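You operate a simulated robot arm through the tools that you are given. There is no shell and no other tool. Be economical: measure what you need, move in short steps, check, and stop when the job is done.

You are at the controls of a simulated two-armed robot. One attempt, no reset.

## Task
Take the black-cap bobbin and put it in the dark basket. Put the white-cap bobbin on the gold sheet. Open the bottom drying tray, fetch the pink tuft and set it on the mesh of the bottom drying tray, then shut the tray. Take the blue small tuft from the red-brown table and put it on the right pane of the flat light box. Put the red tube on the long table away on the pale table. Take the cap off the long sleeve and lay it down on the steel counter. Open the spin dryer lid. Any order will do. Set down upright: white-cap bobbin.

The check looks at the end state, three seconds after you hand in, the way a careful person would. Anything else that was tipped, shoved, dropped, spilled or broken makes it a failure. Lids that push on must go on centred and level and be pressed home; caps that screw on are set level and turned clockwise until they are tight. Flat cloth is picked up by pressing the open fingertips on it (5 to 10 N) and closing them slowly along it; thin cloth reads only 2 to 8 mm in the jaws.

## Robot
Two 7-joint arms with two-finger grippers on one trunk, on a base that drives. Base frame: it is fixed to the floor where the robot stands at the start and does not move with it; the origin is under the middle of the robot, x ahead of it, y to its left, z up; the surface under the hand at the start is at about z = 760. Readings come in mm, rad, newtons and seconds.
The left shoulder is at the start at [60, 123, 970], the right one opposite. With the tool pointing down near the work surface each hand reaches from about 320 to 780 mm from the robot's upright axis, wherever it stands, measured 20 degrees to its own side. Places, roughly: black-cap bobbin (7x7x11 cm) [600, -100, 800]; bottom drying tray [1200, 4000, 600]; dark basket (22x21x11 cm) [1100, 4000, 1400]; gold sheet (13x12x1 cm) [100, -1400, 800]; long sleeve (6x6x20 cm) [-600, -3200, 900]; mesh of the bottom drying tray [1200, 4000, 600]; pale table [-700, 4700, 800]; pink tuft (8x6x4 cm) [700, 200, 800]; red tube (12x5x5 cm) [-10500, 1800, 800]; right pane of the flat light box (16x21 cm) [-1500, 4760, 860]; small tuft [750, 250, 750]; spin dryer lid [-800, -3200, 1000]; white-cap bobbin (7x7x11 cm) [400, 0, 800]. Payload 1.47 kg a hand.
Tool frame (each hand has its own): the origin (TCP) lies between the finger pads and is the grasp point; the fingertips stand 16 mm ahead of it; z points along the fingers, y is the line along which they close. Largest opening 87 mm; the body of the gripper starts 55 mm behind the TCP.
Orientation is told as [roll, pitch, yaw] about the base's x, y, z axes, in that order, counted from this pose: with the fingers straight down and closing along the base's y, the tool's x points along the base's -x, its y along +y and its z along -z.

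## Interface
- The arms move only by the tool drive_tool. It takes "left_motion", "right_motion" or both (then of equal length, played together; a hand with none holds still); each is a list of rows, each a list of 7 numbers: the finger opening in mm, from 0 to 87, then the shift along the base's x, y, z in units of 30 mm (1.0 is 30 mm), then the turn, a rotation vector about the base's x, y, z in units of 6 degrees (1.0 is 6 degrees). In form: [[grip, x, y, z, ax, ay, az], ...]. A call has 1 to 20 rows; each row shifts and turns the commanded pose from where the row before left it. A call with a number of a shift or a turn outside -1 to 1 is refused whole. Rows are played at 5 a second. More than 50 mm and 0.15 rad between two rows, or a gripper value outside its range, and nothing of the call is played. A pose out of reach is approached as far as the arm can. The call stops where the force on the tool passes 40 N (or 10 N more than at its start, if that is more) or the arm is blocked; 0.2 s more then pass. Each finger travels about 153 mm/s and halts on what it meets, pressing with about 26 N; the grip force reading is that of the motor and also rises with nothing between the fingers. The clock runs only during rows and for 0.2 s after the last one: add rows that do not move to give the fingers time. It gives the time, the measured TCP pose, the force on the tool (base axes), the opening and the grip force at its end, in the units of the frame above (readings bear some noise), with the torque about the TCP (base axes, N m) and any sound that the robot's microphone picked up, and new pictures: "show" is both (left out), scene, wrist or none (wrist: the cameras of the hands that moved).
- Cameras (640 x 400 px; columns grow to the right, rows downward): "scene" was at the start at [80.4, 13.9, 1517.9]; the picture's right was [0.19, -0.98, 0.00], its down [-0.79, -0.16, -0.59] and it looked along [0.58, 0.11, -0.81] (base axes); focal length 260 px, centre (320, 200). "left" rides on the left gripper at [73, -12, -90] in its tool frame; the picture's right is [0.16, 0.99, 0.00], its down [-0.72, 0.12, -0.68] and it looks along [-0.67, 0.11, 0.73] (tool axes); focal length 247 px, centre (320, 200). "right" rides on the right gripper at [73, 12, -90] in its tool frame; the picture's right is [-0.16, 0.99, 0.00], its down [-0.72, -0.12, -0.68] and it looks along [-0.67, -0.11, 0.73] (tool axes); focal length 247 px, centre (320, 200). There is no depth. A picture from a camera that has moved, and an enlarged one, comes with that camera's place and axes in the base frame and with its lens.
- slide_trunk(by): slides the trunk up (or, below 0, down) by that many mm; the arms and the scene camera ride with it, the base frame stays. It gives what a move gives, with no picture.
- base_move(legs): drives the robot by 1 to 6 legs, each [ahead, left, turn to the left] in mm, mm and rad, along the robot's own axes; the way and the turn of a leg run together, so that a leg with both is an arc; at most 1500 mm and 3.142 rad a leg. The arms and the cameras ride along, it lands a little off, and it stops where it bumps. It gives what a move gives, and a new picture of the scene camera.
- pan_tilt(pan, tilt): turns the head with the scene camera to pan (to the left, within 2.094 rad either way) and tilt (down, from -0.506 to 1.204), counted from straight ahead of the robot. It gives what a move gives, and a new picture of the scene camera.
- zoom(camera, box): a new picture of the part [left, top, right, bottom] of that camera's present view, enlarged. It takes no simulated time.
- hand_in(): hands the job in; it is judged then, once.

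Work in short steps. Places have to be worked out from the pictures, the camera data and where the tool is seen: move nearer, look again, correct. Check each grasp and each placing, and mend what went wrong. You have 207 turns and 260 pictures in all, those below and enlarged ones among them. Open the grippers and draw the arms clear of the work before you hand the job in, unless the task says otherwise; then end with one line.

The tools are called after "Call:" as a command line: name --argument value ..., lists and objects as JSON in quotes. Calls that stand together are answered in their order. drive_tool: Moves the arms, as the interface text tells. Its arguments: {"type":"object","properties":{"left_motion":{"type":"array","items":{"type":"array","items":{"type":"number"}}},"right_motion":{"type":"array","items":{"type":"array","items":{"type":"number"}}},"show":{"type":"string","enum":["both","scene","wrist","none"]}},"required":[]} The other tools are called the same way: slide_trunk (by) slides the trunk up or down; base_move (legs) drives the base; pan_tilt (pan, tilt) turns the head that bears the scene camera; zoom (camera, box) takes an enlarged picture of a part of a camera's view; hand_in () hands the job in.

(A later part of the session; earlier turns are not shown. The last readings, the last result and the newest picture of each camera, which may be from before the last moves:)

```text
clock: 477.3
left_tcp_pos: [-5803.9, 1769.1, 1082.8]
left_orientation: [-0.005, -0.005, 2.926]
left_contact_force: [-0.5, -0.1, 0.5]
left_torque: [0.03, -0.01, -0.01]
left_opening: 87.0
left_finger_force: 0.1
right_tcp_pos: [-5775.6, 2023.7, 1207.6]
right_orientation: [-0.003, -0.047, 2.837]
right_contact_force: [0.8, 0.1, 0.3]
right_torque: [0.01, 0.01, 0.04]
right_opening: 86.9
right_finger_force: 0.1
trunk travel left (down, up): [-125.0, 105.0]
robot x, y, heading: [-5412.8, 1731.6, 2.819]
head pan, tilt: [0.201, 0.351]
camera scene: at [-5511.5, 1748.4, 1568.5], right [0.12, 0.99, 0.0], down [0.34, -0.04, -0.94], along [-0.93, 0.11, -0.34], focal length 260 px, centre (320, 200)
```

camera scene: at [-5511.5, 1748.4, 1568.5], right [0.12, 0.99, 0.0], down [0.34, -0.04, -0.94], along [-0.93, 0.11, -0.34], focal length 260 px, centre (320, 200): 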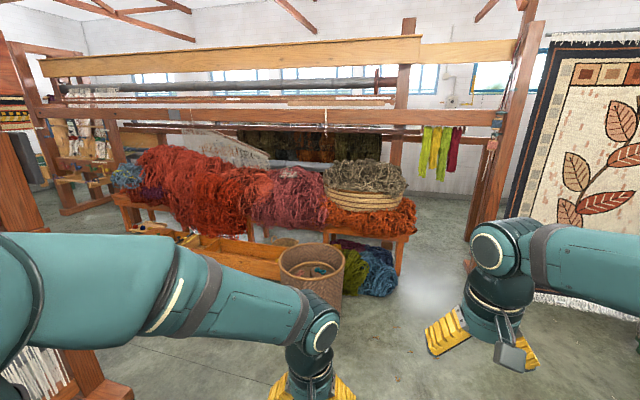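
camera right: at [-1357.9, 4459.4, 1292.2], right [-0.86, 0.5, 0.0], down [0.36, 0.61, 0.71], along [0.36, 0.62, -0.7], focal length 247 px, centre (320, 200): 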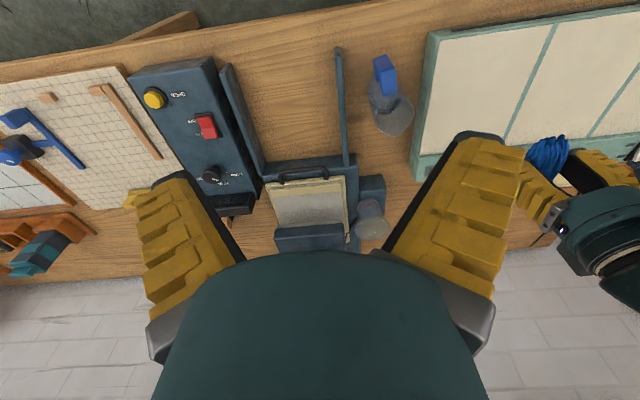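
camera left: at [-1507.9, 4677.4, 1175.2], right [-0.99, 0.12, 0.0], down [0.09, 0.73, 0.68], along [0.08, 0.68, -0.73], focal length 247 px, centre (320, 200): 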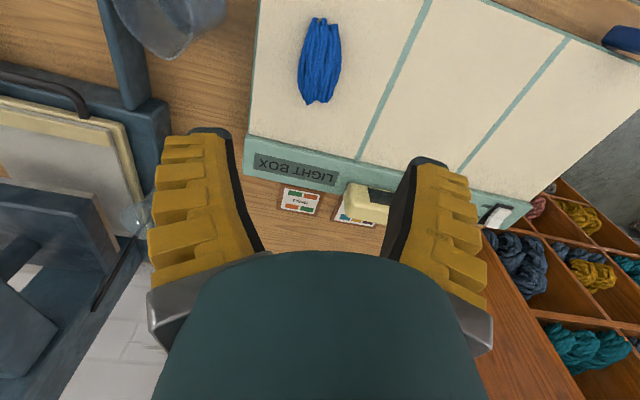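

The long table seems to be behind the loom. I'll raise the view and enlarge.

Call:
slide_trunk --by 105

Call:
zoom --camera "scene" --box '[30, 90, 270, 250]'

Call:
zoom --camera "scene" --box '[260, 90, 500, 250]'

```text
clock: 478.7
left_tcp_pos: [-5803.9, 1769.1, 1187.1]
left_orientation: [-0.002, -0.004, 2.922]
left_contact_force: [0.3, 0.6, 0.8]
left_torque: [-0.06, 0.0, 0.0]
left_opening: 87.0
left_finger_force: 0.1
right_tcp_pos: [-5776.4, 2024.7, 1312.8]
right_orientation: [-0.002, -0.048, 2.837]
right_contact_force: [-0.2, 0.0, -0.1]
right_torque: [-0.02, 0.04, 0.05]
right_opening: 87.1
right_finger_force: 0.0
trunk travel left (down, up): [-230.0, 0.0]
robot x, y, heading: [-5406.1, 1734.7, 2.816]
head pan, tilt: [0.201, 0.351]
```

```text
2.50 times, centred on (150, 170) of scene
camera zoom: at [-5511.6, 1748.5, 1673.3], right [0.12, 0.99, 0.0], down [0.34, -0.04, -0.94], along [-0.93, 0.11, -0.34], focal length 651 px, centre (745, 275)
```

zoom: 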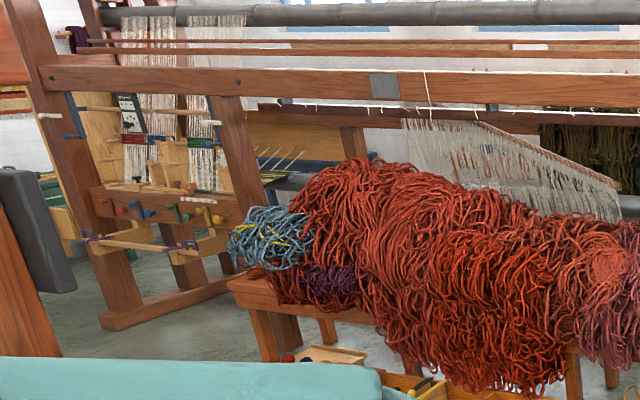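

```text
2.50 times, centred on (380, 170) of scene
camera zoom: at [-5511.6, 1748.5, 1673.3], right [0.12, 0.99, 0.0], down [0.34, -0.04, -0.94], along [-0.93, 0.11, -0.34], focal length 651 px, centre (170, 275)
```

zoom: 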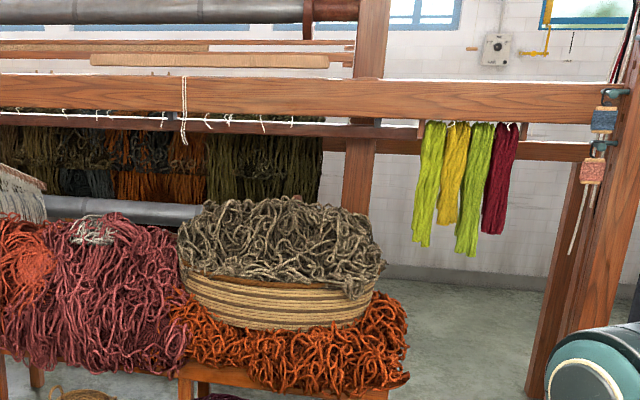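

Call:
pan_tilt --pan 0.85 --tilt 0.3

Call:
pan_tilt --pan -0.6 --tilt 0.3

```text
clock: 479.7
left_tcp_pos: [-5803.3, 1769.6, 1186.1]
left_orientation: [-0.003, -0.005, 2.925]
left_contact_force: [-0.3, 0.3, -0.6]
left_torque: [0.01, -0.01, 0.0]
left_opening: 87.2
left_finger_force: 0.1
right_tcp_pos: [-5774.7, 2023.3, 1312.9]
right_orientation: [-0.005, -0.046, 2.836]
right_contact_force: [-0.1, 0.1, 0.6]
right_torque: [-0.02, -0.01, 0.03]
right_opening: 86.6
right_finger_force: 0.0
trunk travel left (down, up): [-230.0, 0.0]
robot x, y, heading: [-5407.9, 1735.8, 2.819]
head pan, tilt: [0.85, 0.3]
camera scene: at [-5499.8, 1690.1, 1678.2], right [-0.5, 0.86, 0.0], down [0.26, 0.15, -0.96], along [-0.83, -0.48, -0.3], focal length 260 px, centre (320, 200)
```

scene: 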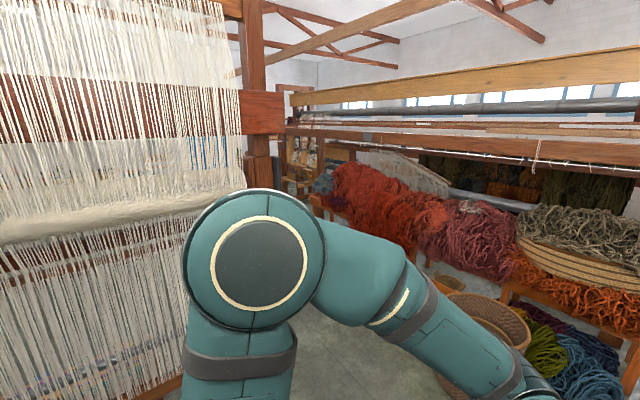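

```text
clock: 481.3
left_tcp_pos: [-5803.6, 1769.8, 1187.7]
left_orientation: [-0.003, -0.006, 2.923]
left_contact_force: [0.2, 0.7, -1.1]
left_torque: [0.02, 0.03, 0.03]
left_opening: 87.0
left_finger_force: 0.0
right_tcp_pos: [-5775.2, 2023.1, 1311.4]
right_orientation: [-0.002, -0.048, 2.835]
right_contact_force: [0.3, -0.2, -0.7]
right_torque: [-0.02, -0.02, -0.02]
right_opening: 87.1
right_finger_force: 0.1
trunk travel left (down, up): [-230.0, 0.0]
robot x, y, heading: [-5407.8, 1736.4, 2.823]
head pan, tilt: [-0.6, 0.3]
camera scene: at [-5475.5, 1811.5, 1678.2], right [0.8, 0.6, 0.0], down [0.18, -0.24, -0.96], along [-0.58, 0.76, -0.3], focal length 260 px, centre (320, 200)
```

scene: 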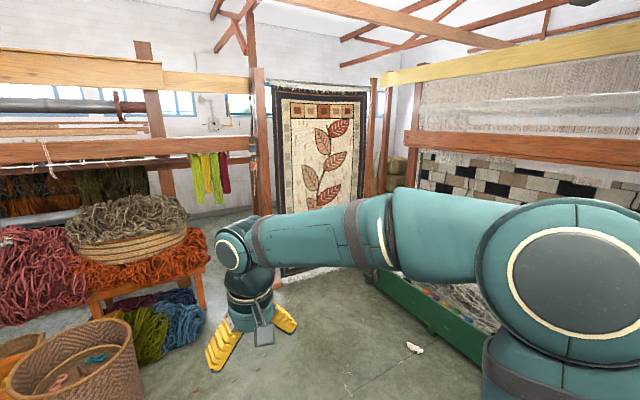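

I'll go through the aisle between the white loom's end and the heap bench to reach the back of the room.

Call:
base_move --legs '[[670, 382, 0], [670, 382, 0], [0, 0, 1.397]]'

Call:
pan_tilt --pan -0.2 --tilt 0.3

```text
clock: 488.3
left_tcp_pos: [-7163.5, 1490.5, 1186.2]
left_orientation: [-0.005, -0.001, 2.933]
left_contact_force: [-1.4, -0.1, -0.1]
left_torque: [0.01, -0.08, -0.02]
left_opening: 87.2
left_finger_force: 0.1
right_tcp_pos: [-7138.6, 1744.3, 1311.9]
right_orientation: [-0.008, -0.044, 2.845]
right_contact_force: [-1.8, -0.5, -0.2]
right_torque: [0.01, -0.12, 0.02]
right_opening: 87.2
right_finger_force: 0.0
trunk travel left (down, up): [-230.0, 0.0]
robot x, y, heading: [-6763.2, 1460.2, 2.828]
head pan, tilt: [-0.6, 0.3]
stopped in leg 2: the robot was blocked; the commanded pose is now the measured one
camera scene: at [-6839.5, 1534.3, 1677.8], right [0.79, 0.61, 0.01], down [0.19, -0.23, -0.95], along [-0.58, 0.76, -0.3], focal length 260 px, centre (320, 200)
```

scene: 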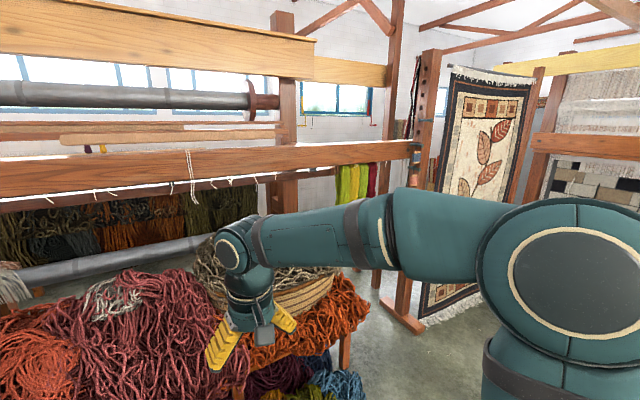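

```text
clock: 489.1
left_tcp_pos: [-7156.7, 1491.0, 1187.4]
left_orientation: [-0.003, -0.006, 2.93]
left_contact_force: [0.1, 0.5, -0.1]
left_torque: [-0.02, -0.03, -0.01]
left_opening: 86.9
left_finger_force: 0.0
right_tcp_pos: [-7132.0, 1744.9, 1313.4]
right_orientation: [-0.004, -0.048, 2.843]
right_contact_force: [-0.3, -0.2, 0.3]
right_torque: [-0.02, -0.06, 0.0]
right_opening: 87.0
right_finger_force: 0.1
trunk travel left (down, up): [-230.0, 0.0]
robot x, y, heading: [-6761.0, 1458.5, 2.829]
head pan, tilt: [-0.201, 0.3]
camera scene: at [-6854.9, 1507.9, 1678.2], right [0.49, 0.87, 0.0], down [0.26, -0.15, -0.96], along [-0.83, 0.47, -0.3], focal length 260 px, centre (320, 200)
```

scene: 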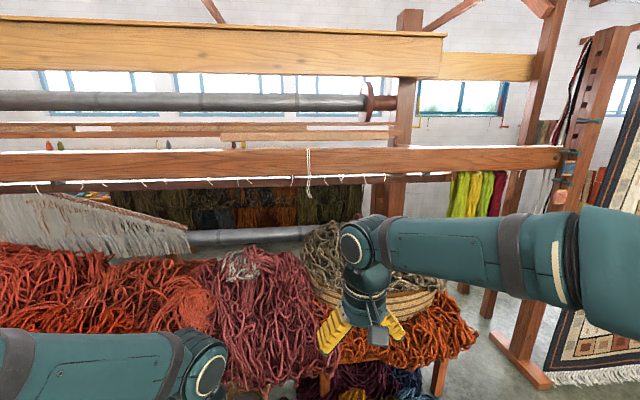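

Call:
pan_tilt --pan 0.3 --tilt 1.0

```text
clock: 490.2
left_tcp_pos: [-7157.9, 1491.7, 1186.8]
left_orientation: [-0.005, -0.005, 2.931]
left_contact_force: [-0.6, -0.2, -0.4]
left_torque: [-0.01, 0.06, 0.02]
left_opening: 87.2
left_finger_force: 0.1
right_tcp_pos: [-7131.9, 1746.4, 1313.7]
right_orientation: [-0.004, -0.048, 2.845]
right_contact_force: [0.1, -0.4, -0.1]
right_torque: [0.0, 0.01, -0.03]
right_opening: 87.1
right_finger_force: 0.1
trunk travel left (down, up): [-230.0, 0.0]
robot x, y, heading: [-6764.9, 1464.1, 2.83]
head pan, tilt: [0.3, 1.0]
camera scene: at [-6843.0, 1463.0, 1618.7], right [0.01, 1.0, 0.0], down [0.84, -0.01, -0.54], along [-0.54, 0.01, -0.84], focal length 260 px, centre (320, 200)
```

scene: 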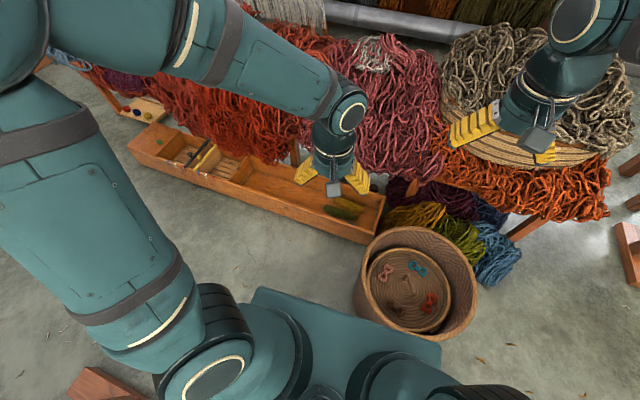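

The base front touches a wicker basket. I'm backing away and then going left.

Call:
base_move --legs '[[-120, 0, 0]]'

```text
clock: 491.4
left_tcp_pos: [-7047.1, 1454.9, 1187.7]
left_orientation: [-0.003, -0.005, 2.93]
left_contact_force: [-0.2, 0.6, -0.6]
left_torque: [-0.01, 0.02, 0.01]
left_opening: 87.1
left_finger_force: 0.0
right_tcp_pos: [-7020.2, 1710.3, 1313.7]
right_orientation: [-0.005, -0.049, 2.842]
right_contact_force: [0.3, 0.0, 0.2]
right_torque: [0.02, 0.01, -0.02]
right_opening: 86.7
right_finger_force: 0.0
trunk travel left (down, up): [-230.0, 0.0]
robot x, y, heading: [-6651.4, 1420.5, 2.831]
head pan, tilt: [0.3, 1.0]
camera scene: at [-6731.6, 1427.0, 1618.7], right [0.01, 1.0, 0.0], down [0.84, -0.01, -0.54], along [-0.54, 0.01, -0.84], focal length 260 px, centre (320, 200)
```

scene: 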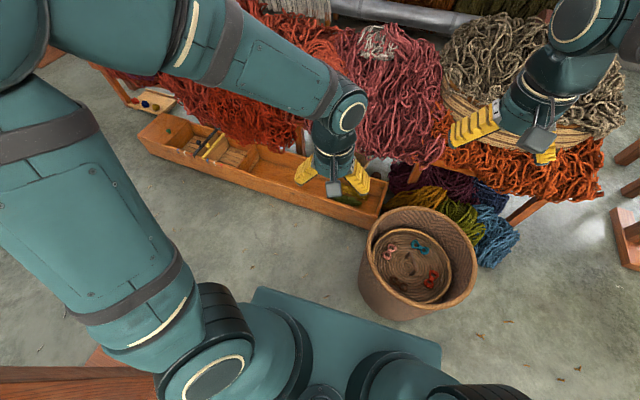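

Clear again. I'm turning to face down the aisle and moving along its centre.

Call:
base_move --legs '[[0, 0, 1.47], [667, -325, 0], [700, 20, 0]]'

Call:
pan_tilt --pan -0.5 --tilt 0.35

```text
clock: 502.4
left_tcp_pos: [-7591.0, -54.7, 1188.1]
left_orientation: [-0.004, -0.006, -1.914]
left_contact_force: [-0.5, 0.9, 0.3]
left_torque: [0.03, 0.03, 0.03]
left_opening: 86.8
left_finger_force: 0.1
right_tcp_pos: [-7839.2, 4.8, 1313.5]
right_orientation: [-0.004, -0.049, -2.001]
right_contact_force: [-0.6, 0.1, -0.5]
right_torque: [0.02, 0.0, 0.04]
right_opening: 87.1
right_finger_force: 0.0
trunk travel left (down, up): [-230.0, 0.0]
robot x, y, heading: [-7509.9, 332.6, -2.017]
head pan, tilt: [0.3, 1.0]
camera scene: at [-7523.1, 255.2, 1618.7], right [-0.99, 0.14, 0.0], down [0.12, 0.83, -0.54], along [-0.08, -0.53, -0.84], focal length 260 px, centre (320, 200)
```

scene: 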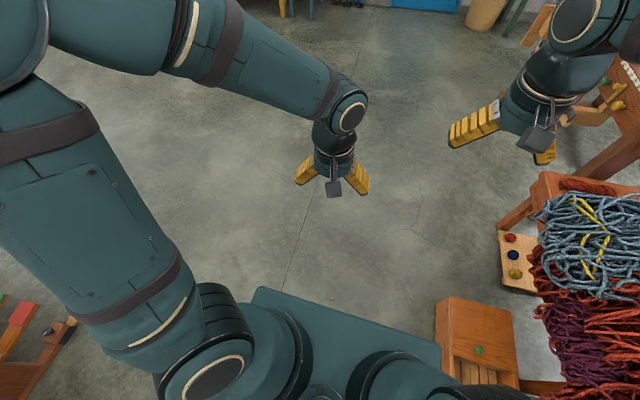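

```text
clock: 503.5
left_tcp_pos: [-7590.6, -53.2, 1188.9]
left_orientation: [-0.003, -0.007, -1.913]
left_contact_force: [0.1, -0.2, 0.6]
left_torque: [0.0, 0.03, 0.0]
left_opening: 87.0
left_finger_force: 0.0
right_tcp_pos: [-7840.0, 5.6, 1312.8]
right_orientation: [-0.004, -0.05, -2.001]
right_contact_force: [0.0, 0.2, -0.1]
right_torque: [0.01, -0.01, -0.04]
right_opening: 86.9
right_finger_force: 0.1
trunk travel left (down, up): [-230.0, 0.0]
robot x, y, heading: [-7508.7, 333.3, -2.015]
head pan, tilt: [-0.499, 0.351]
camera scene: at [-7588.3, 269.7, 1673.4], right [-0.59, 0.81, 0.0], down [0.28, 0.2, -0.94], along [-0.76, -0.55, -0.34], focal length 260 px, centre (320, 200)
```

scene: 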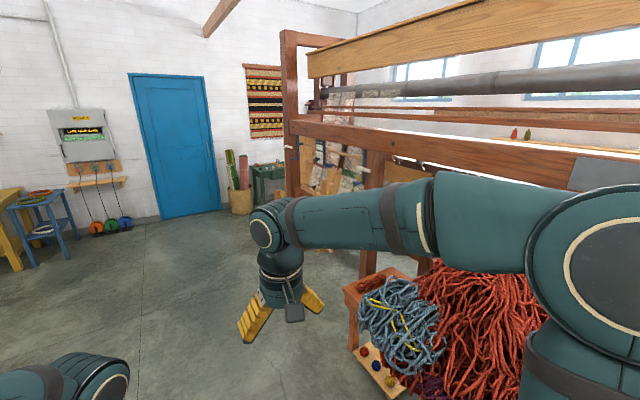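

Call:
base_move --legs '[[1200, 0, 0]]'

Call:
pan_tilt --pan -1.2 --tilt 0.3

```text
clock: 509.7
left_tcp_pos: [-8092.2, -1160.9, 1189.1]
left_orientation: [-0.003, -0.006, -1.891]
left_contact_force: [-0.9, 0.6, 0.9]
left_torque: [0.0, 0.01, 0.02]
left_opening: 86.8
left_finger_force: 0.1
right_tcp_pos: [-8342.0, -1107.0, 1313.7]
right_orientation: [-0.003, -0.047, -1.977]
right_contact_force: [0.1, 0.0, -0.3]
right_torque: [0.01, 0.0, 0.0]
right_opening: 87.0
right_finger_force: 0.0
trunk travel left (down, up): [-230.0, 0.0]
robot x, y, heading: [-8015.7, -771.9, -1.988]
head pan, tilt: [-0.499, 0.351]
camera scene: at [-8097.3, -837.8, 1673.5], right [-0.61, 0.8, 0.0], down [0.27, 0.21, -0.94], along [-0.75, -0.57, -0.34], focal length 260 px, centre (320, 200)
```

scene: 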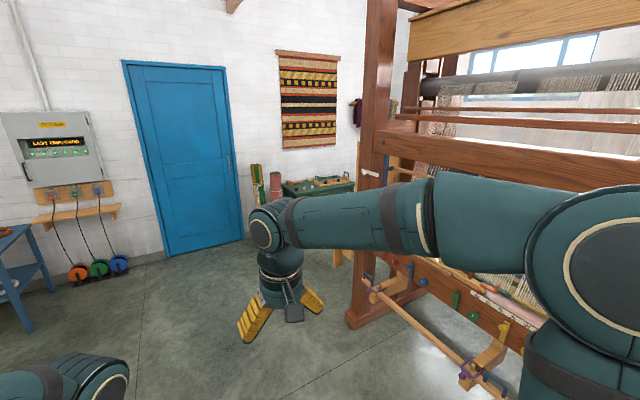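

```text
clock: 510.8
left_tcp_pos: [-8092.8, -1161.2, 1187.1]
left_orientation: [-0.004, -0.006, -1.892]
left_contact_force: [0.1, -0.6, 1.2]
left_torque: [-0.01, -0.01, 0.01]
left_opening: 86.9
left_finger_force: 0.1
right_tcp_pos: [-8342.2, -1108.4, 1314.3]
right_orientation: [-0.003, -0.049, -1.98]
right_contact_force: [0.1, -0.4, -0.2]
right_torque: [0.01, 0.04, 0.01]
right_opening: 86.9
right_finger_force: 0.1
trunk travel left (down, up): [-230.0, 0.0]
robot x, y, heading: [-8016.3, -776.4, -1.988]
head pan, tilt: [-1.201, 0.3]
camera scene: at [-8116.4, -776.5, 1678.2], right [0.05, 1.0, 0.0], down [0.3, -0.01, -0.96], along [-0.95, 0.05, -0.3], focal length 260 px, centre (320, 200)
```

scene: 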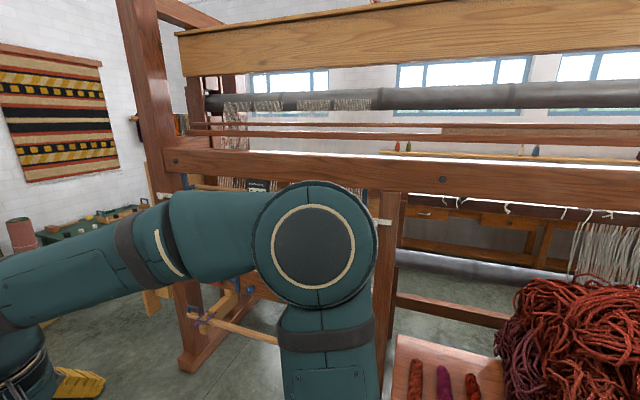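

Through the loom I can see the long table against the back wall. I'm going round the loom's left end.

Call:
base_move --legs '[[1116, -208, 0], [1116, -208, 0], [0, 0, -1.535]]'

Call:
pan_tilt --pan -0.5 --tilt 0.35

```text
clock: 525.8
left_tcp_pos: [-9719.8, -2576.5, 1188.8]
left_orientation: [-0.003, -0.005, 2.827]
left_contact_force: [0.1, 1.3, 0.1]
left_torque: [0.02, -0.03, 0.02]
left_opening: 87.1
left_finger_force: 0.0
right_tcp_pos: [-9667.3, -2326.2, 1313.8]
right_orientation: [-0.004, -0.049, 2.74]
right_contact_force: [0.3, 0.0, 0.3]
right_torque: [-0.01, 0.03, -0.01]
right_opening: 86.8
right_finger_force: 0.0
trunk travel left (down, up): [-230.0, 0.0]
robot x, y, heading: [-9330.8, -2649.8, 2.725]
head pan, tilt: [-1.201, 0.3]
camera scene: at [-9336.2, -2552.1, 1678.2], right [1.0, -0.05, 0.0], down [-0.01, -0.3, -0.96], along [0.04, 0.95, -0.3], focal length 260 px, centre (320, 200)
```

scene: 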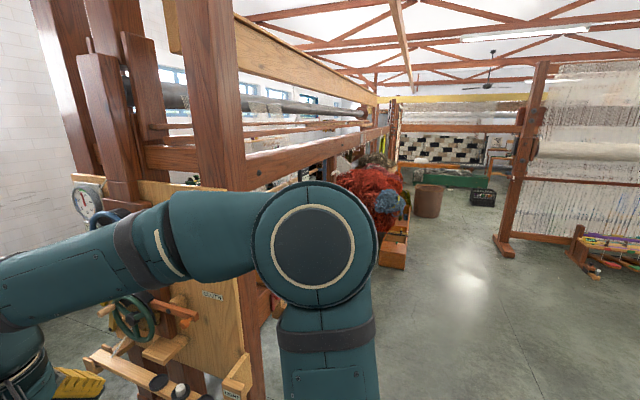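

```text
clock: 526.9
left_tcp_pos: [-9719.2, -2576.7, 1187.9]
left_orientation: [-0.003, -0.005, 2.827]
left_contact_force: [-0.4, -0.6, 0.0]
left_torque: [0.02, 0.0, -0.01]
left_opening: 87.1
left_finger_force: 0.1
right_tcp_pos: [-9667.5, -2326.9, 1313.5]
right_orientation: [-0.004, -0.05, 2.741]
right_contact_force: [-0.2, -0.6, 0.2]
right_torque: [-0.01, -0.04, -0.01]
right_opening: 86.8
right_finger_force: 0.1
trunk travel left (down, up): [-230.0, 0.0]
robot x, y, heading: [-9328.3, -2650.2, 2.722]
head pan, tilt: [-0.499, 0.351]
camera scene: at [-9397.3, -2571.6, 1673.5], right [0.79, 0.61, 0.0], down [0.21, -0.27, -0.94], along [-0.57, 0.75, -0.34], focal length 260 px, centre (320, 200)
```

scene: 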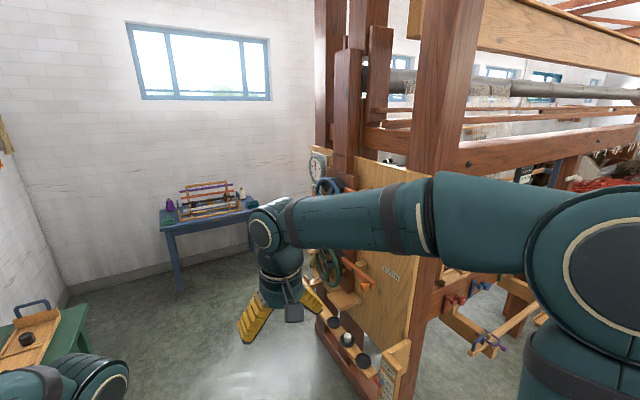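

Call:
base_move --legs '[[1150, -80, 0]]'

Call:
pan_tilt --pan -1.1 --tilt 0.4

```text
clock: 532.8
left_tcp_pos: [-10738.2, -2037.8, 1189.1]
left_orientation: [-0.004, -0.006, 2.827]
left_contact_force: [0.2, -0.2, 0.3]
left_torque: [-0.03, 0.04, -0.02]
left_opening: 86.7
left_finger_force: 0.0
right_tcp_pos: [-10686.6, -1787.0, 1312.1]
right_orientation: [-0.001, -0.051, 2.741]
right_contact_force: [0.1, -0.4, -0.4]
right_torque: [0.0, -0.01, 0.02]
right_opening: 86.9
right_finger_force: 0.1
trunk travel left (down, up): [-230.0, 0.0]
robot x, y, heading: [-10349.8, -2105.9, 2.73]
head pan, tilt: [-0.499, 0.351]
camera scene: at [-10416.4, -2032.1, 1673.5], right [0.79, 0.61, 0.0], down [0.21, -0.27, -0.94], along [-0.57, 0.74, -0.34], focal length 260 px, centre (320, 200)
```

scene: 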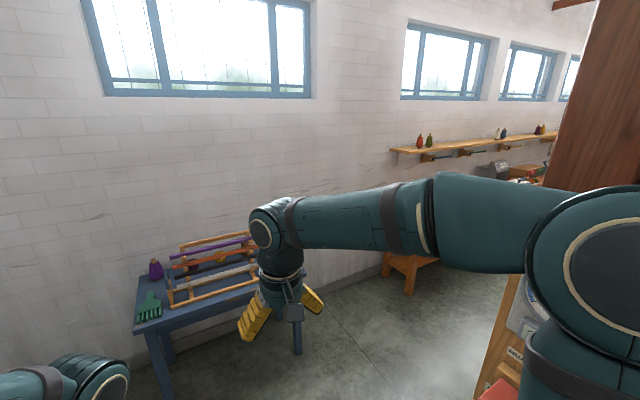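

```text
clock: 533.8
left_tcp_pos: [-10737.5, -2035.7, 1188.6]
left_orientation: [-0.003, -0.005, 2.828]
left_contact_force: [0.9, 0.0, 0.3]
left_torque: [-0.02, -0.02, 0.01]
left_opening: 87.2
left_finger_force: 0.0
right_tcp_pos: [-10686.8, -1787.3, 1312.4]
right_orientation: [-0.004, -0.051, 2.74]
right_contact_force: [0.1, 0.5, 0.0]
right_torque: [-0.02, 0.0, 0.05]
right_opening: 87.0
right_finger_force: 0.2
trunk travel left (down, up): [-230.0, 0.0]
robot x, y, heading: [-10346.0, -2111.6, 2.723]
head pan, tilt: [-1.1, 0.4]
camera scene: at [-10364.6, -2013.5, 1668.9], right [1.0, 0.06, 0.0], down [0.02, -0.39, -0.92], along [-0.05, 0.92, -0.39], focal length 260 px, centre (320, 200)
```

scene: 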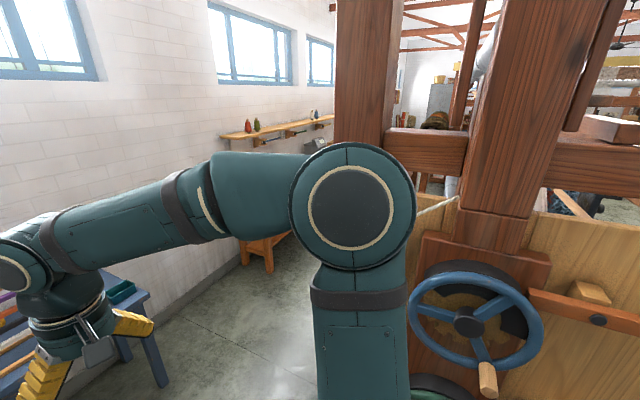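

The long table stands along the back wall behind the loom; the aisle is about 1 m wide. I'll go forward to its middle, then sidestep north.

Call:
base_move --legs '[[835, 0, 0.018], [0, -1000, 0]]'

Call:
pan_tilt --pan -0.7 --tilt 0.55

```text
clock: 546.6
left_tcp_pos: [-11129.6, -825.6, 1188.8]
left_orientation: [-0.003, -0.006, 2.865]
left_contact_force: [-0.2, 0.9, -0.5]
left_torque: [-0.01, -0.03, 0.0]
left_opening: 87.0
left_finger_force: 0.1
right_tcp_pos: [-11085.6, -573.7, 1314.0]
right_orientation: [-0.004, -0.052, 2.776]
right_contact_force: [-0.3, 0.1, 0.3]
right_torque: [0.01, -0.01, 0.02]
right_opening: 86.9
right_finger_force: 0.1
trunk travel left (down, up): [-230.0, 0.0]
robot x, y, heading: [-10740.0, -883.4, 2.763]
head pan, tilt: [-1.1, 0.4]
camera scene: at [-10756.1, -788.6, 1668.9], right [1.0, 0.09, 0.0], down [0.04, -0.39, -0.92], along [-0.08, 0.92, -0.39], focal length 260 px, centre (320, 200)
```

scene: 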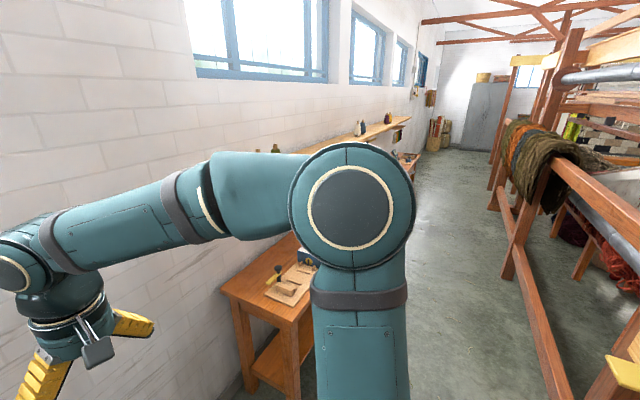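

```text
clock: 547.5
left_tcp_pos: [-11128.9, -825.4, 1187.5]
left_orientation: [-0.003, -0.007, 2.864]
left_contact_force: [1.1, -0.8, 0.4]
left_torque: [-0.04, 0.06, -0.01]
left_opening: 86.8
left_finger_force: 0.1
right_tcp_pos: [-11085.7, -573.5, 1313.6]
right_orientation: [-0.003, -0.051, 2.777]
right_contact_force: [-0.4, -0.1, -0.7]
right_torque: [0.0, 0.01, 0.0]
right_opening: 86.8
right_finger_force: 0.0
trunk travel left (down, up): [-230.0, 0.0]
robot x, y, heading: [-10736.3, -883.9, 2.759]
head pan, tilt: [-0.7, 0.55]
camera scene: at [-10790.0, -801.8, 1655.2], right [0.88, 0.47, 0.0], down [0.25, -0.46, -0.85], along [-0.4, 0.75, -0.52], focal length 260 px, centre (320, 200)
```

scene: 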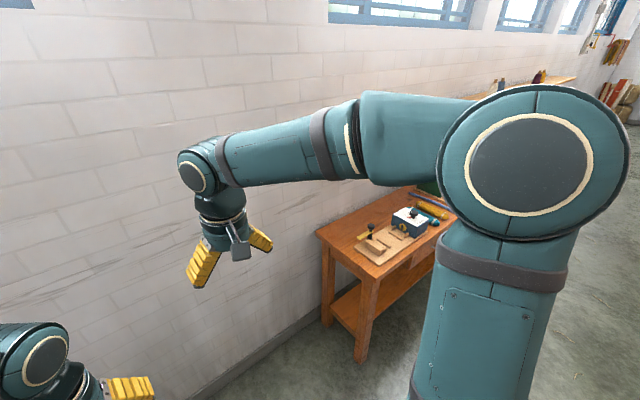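

The long table starts just north. I'm straightening and sidestepping along it to the tube.

Call:
base_move --legs '[[0, 0, -0.02], [0, -1250, 0], [0, -1190, 0]]'

Call:
pan_tilt --pan -0.05 --tilt 0.75

```text
clock: 569.1
left_tcp_pos: [-10191.8, 1407.7, 1187.4]
left_orientation: [-0.003, -0.006, 2.844]
left_contact_force: [0.2, 0.4, 0.6]
left_torque: [-0.02, 0.0, -0.01]
left_opening: 87.0
left_finger_force: 0.1
right_tcp_pos: [-10144.8, 1658.9, 1313.8]
right_orientation: [-0.004, -0.05, 2.757]
right_contact_force: [-0.5, -0.1, 0.1]
right_torque: [0.0, 0.01, -0.02]
right_opening: 87.0
right_finger_force: 0.0
trunk travel left (down, up): [-230.0, 0.0]
robot x, y, heading: [-9801.3, 1337.7, 2.745]
head pan, tilt: [-0.7, 0.55]
camera scene: at [-9852.8, 1423.9, 1655.2], right [0.89, 0.45, 0.0], down [0.24, -0.47, -0.85], along [-0.39, 0.76, -0.52], focal length 260 px, centre (320, 200)
```

scene: 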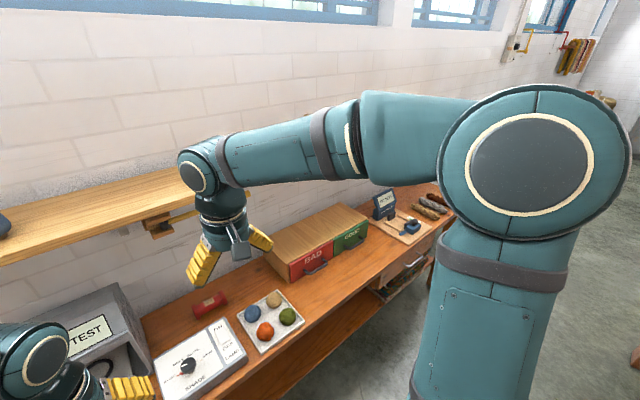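

```text
clock: 570.1
left_tcp_pos: [-10192.2, 1406.2, 1188.5]
left_orientation: [-0.004, -0.006, 2.847]
left_contact_force: [-0.1, 0.2, -0.6]
left_torque: [0.02, 0.0, 0.01]
left_opening: 87.0
left_finger_force: 0.0
right_tcp_pos: [-10144.4, 1657.8, 1313.5]
right_orientation: [-0.004, -0.053, 2.757]
right_contact_force: [0.3, -0.6, -0.7]
right_torque: [0.0, -0.04, -0.02]
right_opening: 87.1
right_finger_force: 0.1
trunk travel left (down, up): [-230.0, 0.0]
robot x, y, heading: [-9804.0, 1342.0, 2.743]
head pan, tilt: [-0.051, 0.75]
camera scene: at [-9886.6, 1380.0, 1637.9], right [0.43, 0.9, 0.0], down [0.61, -0.3, -0.73], along [-0.66, 0.32, -0.68], focal length 260 px, centre (320, 200)
```

scene: 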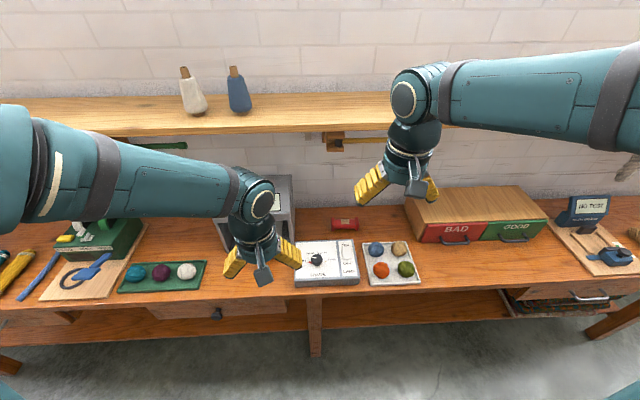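

The red tube lies near the wall at (-10515,1798), its length along the table. I'm lowering the trunk, tucking the left hand, and driving closer.

Call:
slide_trunk --by -105

Call:
drive_tool --left_motion '[[87, 0.6, -0.25, 0, 0, 0, 0], [87, 0.6, -0.25, 0, 0, 0, 0], [87, 0.6, -0.25, 0, 0, 0, 0], [87, 0.3, -0.13, 0, 0, 0, 0]]' --right_motion '[[87, 0, 0, -0.9, 0, 0, 0], [87, 0, 0, -0.9, 0, 0, 0], [87, 0, 0, -0.9, 0, 0, 0], [87, 0, 0, -0.9, 0, 0, 0]]' --show "none"

Call:
base_move --legs '[[175, 0, 0]]'

```text
clock: 571.5
left_tcp_pos: [-10191.7, 1407.0, 1082.7]
left_orientation: [-0.002, -0.004, 2.846]
left_contact_force: [0.2, 0.3, 0.0]
left_torque: [0.0, 0.01, 0.01]
left_opening: 86.8
left_finger_force: 0.1
right_tcp_pos: [-10144.4, 1657.2, 1208.6]
right_orientation: [-0.004, -0.052, 2.758]
right_contact_force: [-0.5, 0.0, -0.3]
right_torque: [-0.01, -0.01, 0.01]
right_opening: 86.9
right_finger_force: 0.1
trunk travel left (down, up): [-125.0, 105.0]
robot x, y, heading: [-9799.7, 1336.4, 2.748]
head pan, tilt: [-0.051, 0.75]
```

```text
clock: 572.5
left_tcp_pos: [-10128.6, 1381.1, 1081.9]
left_orientation: [-0.004, -0.004, 2.845]
left_contact_force: [-0.1, 0.0, -0.3]
left_torque: [-0.05, -0.01, 0.0]
left_opening: 87.2
left_finger_force: 0.0
right_tcp_pos: [-10145.3, 1657.9, 1100.3]
right_orientation: [-0.002, -0.048, 2.758]
right_contact_force: [0.4, 0.1, 0.4]
right_torque: [0.0, -0.01, 0.01]
right_opening: 87.1
right_finger_force: 0.1
trunk travel left (down, up): [-125.0, 105.0]
robot x, y, heading: [-9802.8, 1337.3, 2.741]
head pan, tilt: [-0.051, 0.75]
```

```text
clock: 574.0
left_tcp_pos: [-10292.4, 1446.5, 1082.9]
left_orientation: [-0.004, -0.002, 2.849]
left_contact_force: [0.2, 0.3, -0.1]
left_torque: [0.02, -0.02, 0.01]
left_opening: 87.0
left_finger_force: 0.1
right_tcp_pos: [-10309.4, 1725.7, 1101.1]
right_orientation: [-0.002, -0.048, 2.761]
right_contact_force: [0.4, -0.1, -1.0]
right_torque: [0.01, 0.02, -0.02]
right_opening: 87.3
right_finger_force: 0.1
trunk travel left (down, up): [-125.0, 105.0]
robot x, y, heading: [-9965.2, 1405.7, 2.745]
head pan, tilt: [-0.051, 0.75]
camera scene: at [-10051.2, 1448.6, 1532.7], right [0.43, 0.9, 0.0], down [0.62, -0.29, -0.73], along [-0.66, 0.32, -0.68], focal length 260 px, centre (320, 200)
```

scene: 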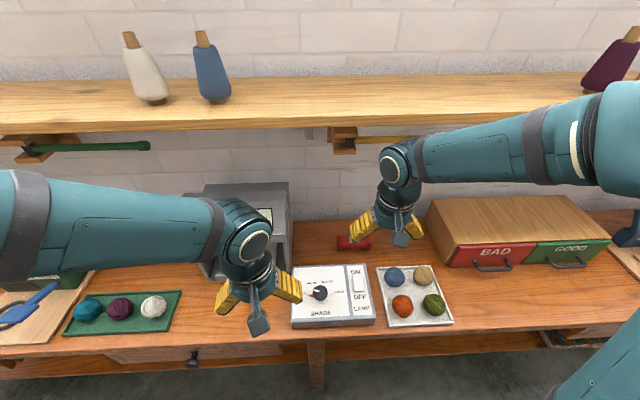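

The tube is at (-10508,1802). I'll lower the hand first to stay under the wall shelf, then turn 90° while moving over the tube.

Call:
drive_tool --right_motion '[[87, 0, 0, -0.9, 0, 0, 0], [87, 0, 0, -0.9, 0, 0, 0], [87, 0, 0, -0.9, 0, 0, 0], [87, 0, 0, -0.9, 0, 0, 0], [87, 0, 0, -0.7, 0, 0, 0], [87, -0.2, 0.08, 0, 0, 0, -1], [87, -0.2, 0.08, 0, 0, 0, -1], [87, -0.2, 0.08, 0, 0, 0, -1], [87, -0.2, 0.08, 0, 0, 0, -1], [87, -0.2, 0.08, 0, 0, 0, -1], [87, -0.2, 0.08, 0, 0, 0, -1], [87, -0.2, 0.08, 0, 0, 0, -1], [87, -0.2, 0.08, 0, 0, 0, -1], [87, -0.2, 0.08, 0, 0, 0, -1], [87, -0.2, 0.08, 0, 0, 0, -1], [87, -0.2, 0.08, 0, 0, 0, -1], [87, -0.2, 0.08, 0, 0, 0, -1], [87, -0.2, 0.08, 0, 0, 0, -1], [87, -0.2, 0.08, 0, 0, 0, -1], [87, -0.2, 0.08, 0, 0, 0, -1]]' --show "both"

```text
clock: 578.2
left_tcp_pos: [-10291.9, 1447.3, 1082.7]
left_orientation: [-0.003, -0.007, 2.849]
left_contact_force: [-0.8, 0.4, 0.1]
left_torque: [0.03, 0.01, -0.01]
left_opening: 87.0
left_finger_force: 0.0
right_tcp_pos: [-10399.4, 1760.7, 972.0]
right_orientation: [-0.005, -0.05, 1.188]
right_contact_force: [0.4, -0.1, -0.3]
right_torque: [-0.01, 0.0, 0.01]
right_opening: 87.0
right_finger_force: 0.1
trunk travel left (down, up): [-125.0, 105.0]
robot x, y, heading: [-9965.4, 1408.0, 2.746]
head pan, tilt: [-0.051, 0.75]
camera scene: at [-10050.2, 1448.0, 1532.8], right [0.43, 0.9, 0.0], down [0.62, -0.29, -0.73], along [-0.66, 0.32, -0.68], focal length 260 px, centre (320, 200)
camera right: at [-10438.1, 1694.2, 1057.6], right [-0.86, 0.52, 0.01], down [0.36, 0.6, 0.72], along [0.37, 0.62, -0.7], focal length 247 px, centre (320, 200)
```

scene: 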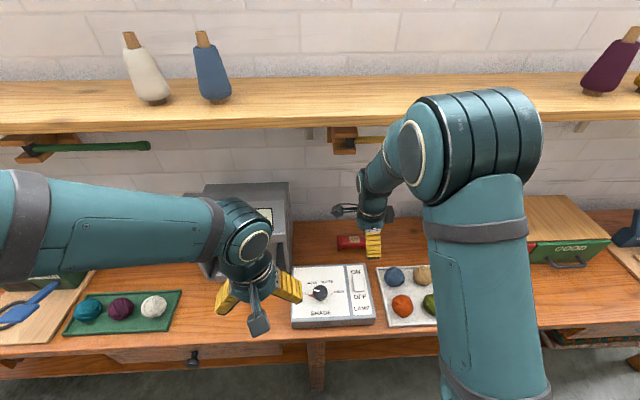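
right: 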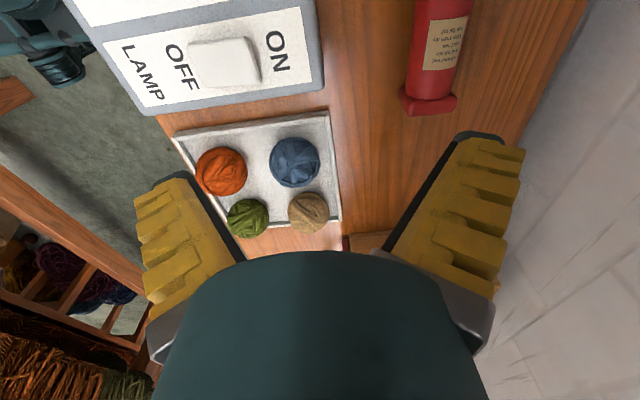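

I'm lowering a bit more, to stay well under the shelf, then sliding over the tube.

Call:
drive_tool --right_motion '[[87, 0, 0, -0.9, 0, 0, 0], [87, -0.3, 0.11, -0.9, 0, 0.1, 0], [87, -0.8, 0.3, 0, 0, 0.1, 0], [87, -0.8, 0.3, 0, 0, 0.1, 0], [87, -0.8, 0.3, 0, 0, 0.1, 0], [87, -0.75, 0.29, 0, 0, 0, 0]]' --show "both"

```text
clock: 579.6
left_tcp_pos: [-10292.0, 1447.0, 1082.3]
left_orientation: [-0.004, -0.005, 2.85]
left_contact_force: [0.1, 0.1, -0.3]
left_torque: [0.0, 0.02, 0.03]
left_opening: 87.2
left_finger_force: 0.3
right_tcp_pos: [-10502.1, 1800.2, 918.2]
right_orientation: [0.036, -0.033, 1.189]
right_contact_force: [-0.8, 0.1, -0.4]
right_torque: [0.01, -0.01, 0.0]
right_opening: 87.0
right_finger_force: 0.0
trunk travel left (down, up): [-125.0, 105.0]
robot x, y, heading: [-9964.1, 1411.8, 2.746]
head pan, tilt: [-0.051, 0.75]
camera scene: at [-10050.5, 1448.4, 1532.8], right [0.43, 0.9, 0.0], down [0.62, -0.29, -0.73], along [-0.66, 0.32, -0.68], focal length 260 px, centre (320, 200)
camera right: at [-10536.9, 1733.9, 1004.9], right [-0.86, 0.51, 0.04], down [0.39, 0.6, 0.7], along [0.34, 0.62, -0.71], focal length 247 px, centre (320, 200)
```

scene: 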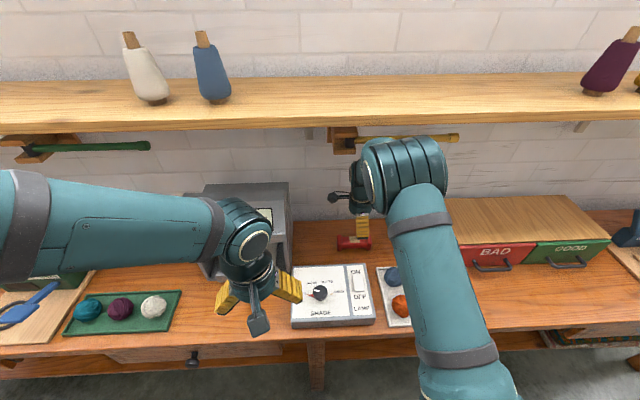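
right: 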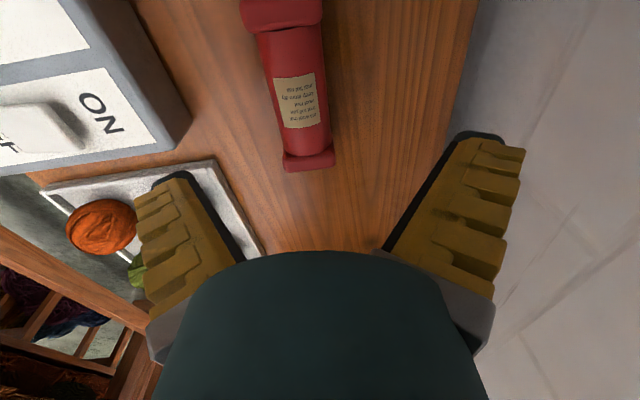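

The tube is about 20 mm toward the robot from the hand's centre. I'm correcting and lowering.

Call:
drive_tool --right_motion '[[87, 0.57, -0.33, -0.5, 0, 0, 0], [87, 0, 0, -0.8, 0, 0, 0], [87, 0, 0, -0.8, 0, 0, 0], [87, 0, 0, -0.7, 0, 0, 0]]' --show "wrist"

```text
clock: 580.6
left_tcp_pos: [-10291.2, 1448.0, 1082.1]
left_orientation: [-0.003, -0.004, 2.849]
left_contact_force: [-0.1, -0.2, 0.3]
left_torque: [-0.02, 0.01, 0.0]
left_opening: 87.1
left_finger_force: 0.1
right_tcp_pos: [-10484.5, 1792.1, 833.9]
right_orientation: [0.034, -0.031, 1.188]
right_contact_force: [-0.6, 0.9, -0.5]
right_torque: [0.01, -0.01, 0.01]
right_opening: 87.2
right_finger_force: 0.0
trunk travel left (down, up): [-125.0, 105.0]
robot x, y, heading: [-9964.9, 1408.2, 2.746]
head pan, tilt: [-0.051, 0.75]
camera right: at [-10520.3, 1723.8, 920.2], right [-0.86, 0.51, 0.04], down [0.39, 0.6, 0.7], along [0.34, 0.62, -0.71], focal length 247 px, centre (320, 200)
```

right: 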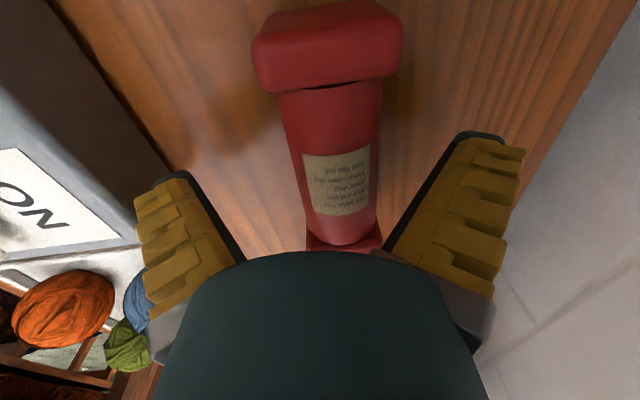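

The tube body is centred apart from 8 mm. I'm adjusting, lowering to about 806, and closing.

Call:
drive_tool --right_motion '[[87, -0.23, 0.14, -0.45, 0, 0, 0], [87, 0, 0, -0.45, 0, 0, 0], [70, 0, 0, 0, 0, 0, 0], [58, 0, 0, 0, 0, 0, 0], [48, 0, 0, 0, 0, 0, 0], [40, 0, 0, 0, 0, 0, 0], [33, 0, 0, 0, 0, 0, 0], [28, 0, 0, 0, 0, 0, 0]]' --show "wrist"

```text
clock: 582.4
left_tcp_pos: [-10289.7, 1446.8, 1084.1]
left_orientation: [-0.005, -0.007, 2.846]
left_contact_force: [-0.1, 0.3, 0.5]
left_torque: [0.0, 0.0, -0.01]
left_opening: 86.9
left_finger_force: 0.0
right_tcp_pos: [-10491.1, 1793.4, 808.9]
right_orientation: [0.037, -0.035, 1.189]
right_contact_force: [10.3, 0.1, 32.5]
right_torque: [-0.94, -1.69, 0.31]
right_opening: 73.6
right_finger_force: 26.3
trunk travel left (down, up): [-125.0, 105.0]
robot x, y, heading: [-9964.8, 1412.4, 2.746]
head pan, tilt: [-0.051, 0.75]
camera right: at [-10525.7, 1726.3, 896.2], right [-0.86, 0.51, 0.04], down [0.39, 0.6, 0.7], along [0.33, 0.62, -0.71], focal length 247 px, centre (320, 200)
```

right: 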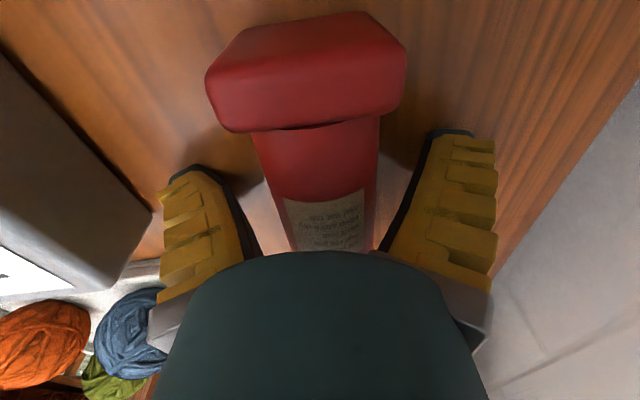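

The near fingertip is pressing on the table. I'll rise 8 mm and close again.

Call:
drive_tool --right_motion '[[74, 0, 0, 0.3, 0, 0, 0], [66, 0, 0, 0, 0, 0, 0], [58, 0, 0, 0, 0, 0, 0], [48, 0, 0, 0, 0, 0, 0], [40, 0, 0, 0, 0, 0, 0], [33, 0, 0, 0, 0, 0, 0], [28, 0, 0, 0, 0, 0, 0]]' --show "wrist"

```text
clock: 584.0
left_tcp_pos: [-10290.2, 1446.5, 1083.4]
left_orientation: [-0.005, -0.007, 2.848]
left_contact_force: [0.1, -0.5, 0.4]
left_torque: [-0.03, -0.02, 0.0]
left_opening: 87.1
left_finger_force: 0.0
right_tcp_pos: [-10491.0, 1792.8, 815.7]
right_orientation: [0.035, -0.036, 1.189]
right_contact_force: [14.2, -7.2, 19.6]
right_torque: [-0.48, -0.83, 0.14]
right_opening: 46.0
right_finger_force: 17.1
trunk travel left (down, up): [-125.0, 105.0]
robot x, y, heading: [-9963.6, 1409.2, 2.746]
head pan, tilt: [-0.051, 0.75]
camera right: at [-10525.9, 1725.9, 903.7], right [-0.86, 0.51, 0.04], down [0.39, 0.6, 0.7], along [0.33, 0.62, -0.71], focal length 247 px, centre (320, 200)
```

right: 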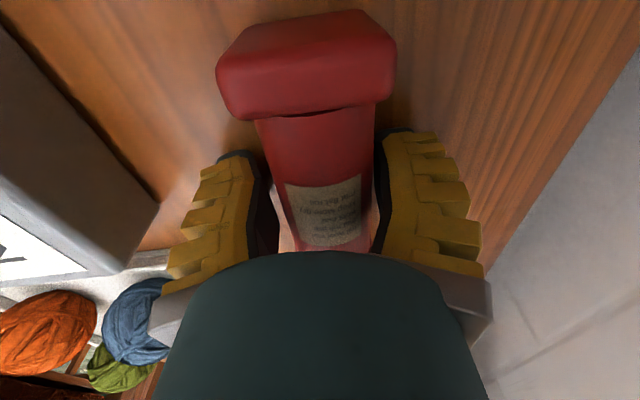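

Call:
drive_tool --right_motion '[[28, 0, 0, 0.1, 0, 0, 0], [25, 0, 0, 0.05, 0, 0, 0], [25, 0, 0, 0, 0, 0, 0], [25, 0, 0, 0, 0, 0, 0]]' --show "none"

```text
clock: 585.0
left_tcp_pos: [-10291.7, 1447.3, 1083.4]
left_orientation: [-0.003, -0.006, 2.849]
left_contact_force: [0.5, -1.0, 0.5]
left_torque: [-0.01, 0.0, 0.01]
left_opening: 87.2
left_finger_force: 0.2
right_tcp_pos: [-10492.6, 1793.4, 819.2]
right_orientation: [0.038, -0.036, 1.189]
right_contact_force: [0.0, 0.3, -1.5]
right_torque: [0.04, -0.01, -0.01]
right_opening: 39.2
right_finger_force: 26.0
trunk travel left (down, up): [-125.0, 105.0]
robot x, y, heading: [-9965.4, 1406.8, 2.745]
head pan, tilt: [-0.051, 0.75]
```

Gripped at 39 mm. I'm lifting and drawing it back from under the shelf.

Call:
drive_tool --right_motion '[[22, 0, 0, 0.3, 0, 0, 0], [22, 0, 0, 0.8, 0, 0, 0], [22, 0, 0, 0.9, 0, 0, 0], [22, 0, 0, 0.9, 0, 0, 0], [22, 0.6, -0.25, 0.5, 0, 0, 0], [22, 0.85, -0.36, 0, 0, 0, 0], [22, 0.85, -0.36, 0, 0, 0, 0], [22, 0.85, -0.36, 0.3, 0, 0, 0], [22, 0.85, -0.36, 0.6, 0, 0, 0], [22, 0.85, -0.36, 0.9, 0, 0, 0], [22, 0, 0, 0.9, 0, 0, 0]]' --show "both"

```text
clock: 587.4
left_tcp_pos: [-10291.8, 1447.9, 1082.4]
left_orientation: [-0.004, -0.007, 2.849]
left_contact_force: [-0.5, -0.3, -1.3]
left_torque: [0.0, 0.0, 0.06]
left_opening: 87.1
left_finger_force: 0.1
right_tcp_pos: [-10347.3, 1734.0, 1000.8]
right_orientation: [0.035, -0.034, 1.187]
right_contact_force: [0.4, 0.2, -0.8]
right_torque: [0.0, -0.03, 0.0]
right_opening: 38.9
right_finger_force: 25.9
trunk travel left (down, up): [-125.0, 105.0]
robot x, y, heading: [-9963.2, 1408.8, 2.744]
head pan, tilt: [-0.051, 0.75]
camera scene: at [-10050.3, 1448.3, 1532.8], right [0.43, 0.9, 0.0], down [0.62, -0.29, -0.73], along [-0.66, 0.32, -0.68], focal length 260 px, centre (320, 200)
camera right: at [-10383.0, 1666.3, 1088.5], right [-0.86, 0.51, 0.04], down [0.39, 0.6, 0.7], along [0.34, 0.61, -0.71], focal length 247 px, centre (320, 200)
```

scene: 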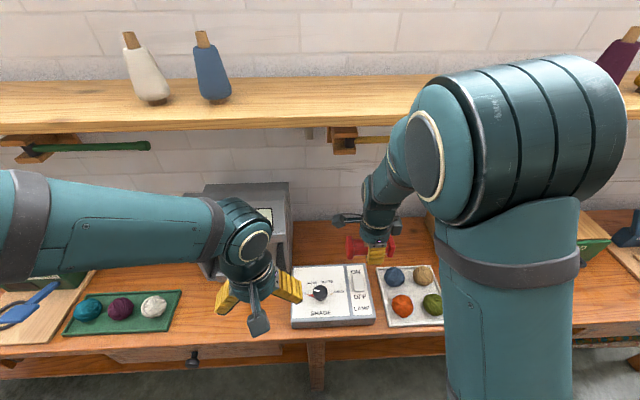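
right: 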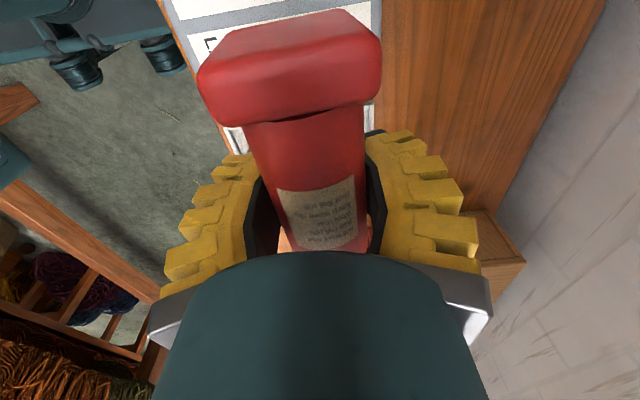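

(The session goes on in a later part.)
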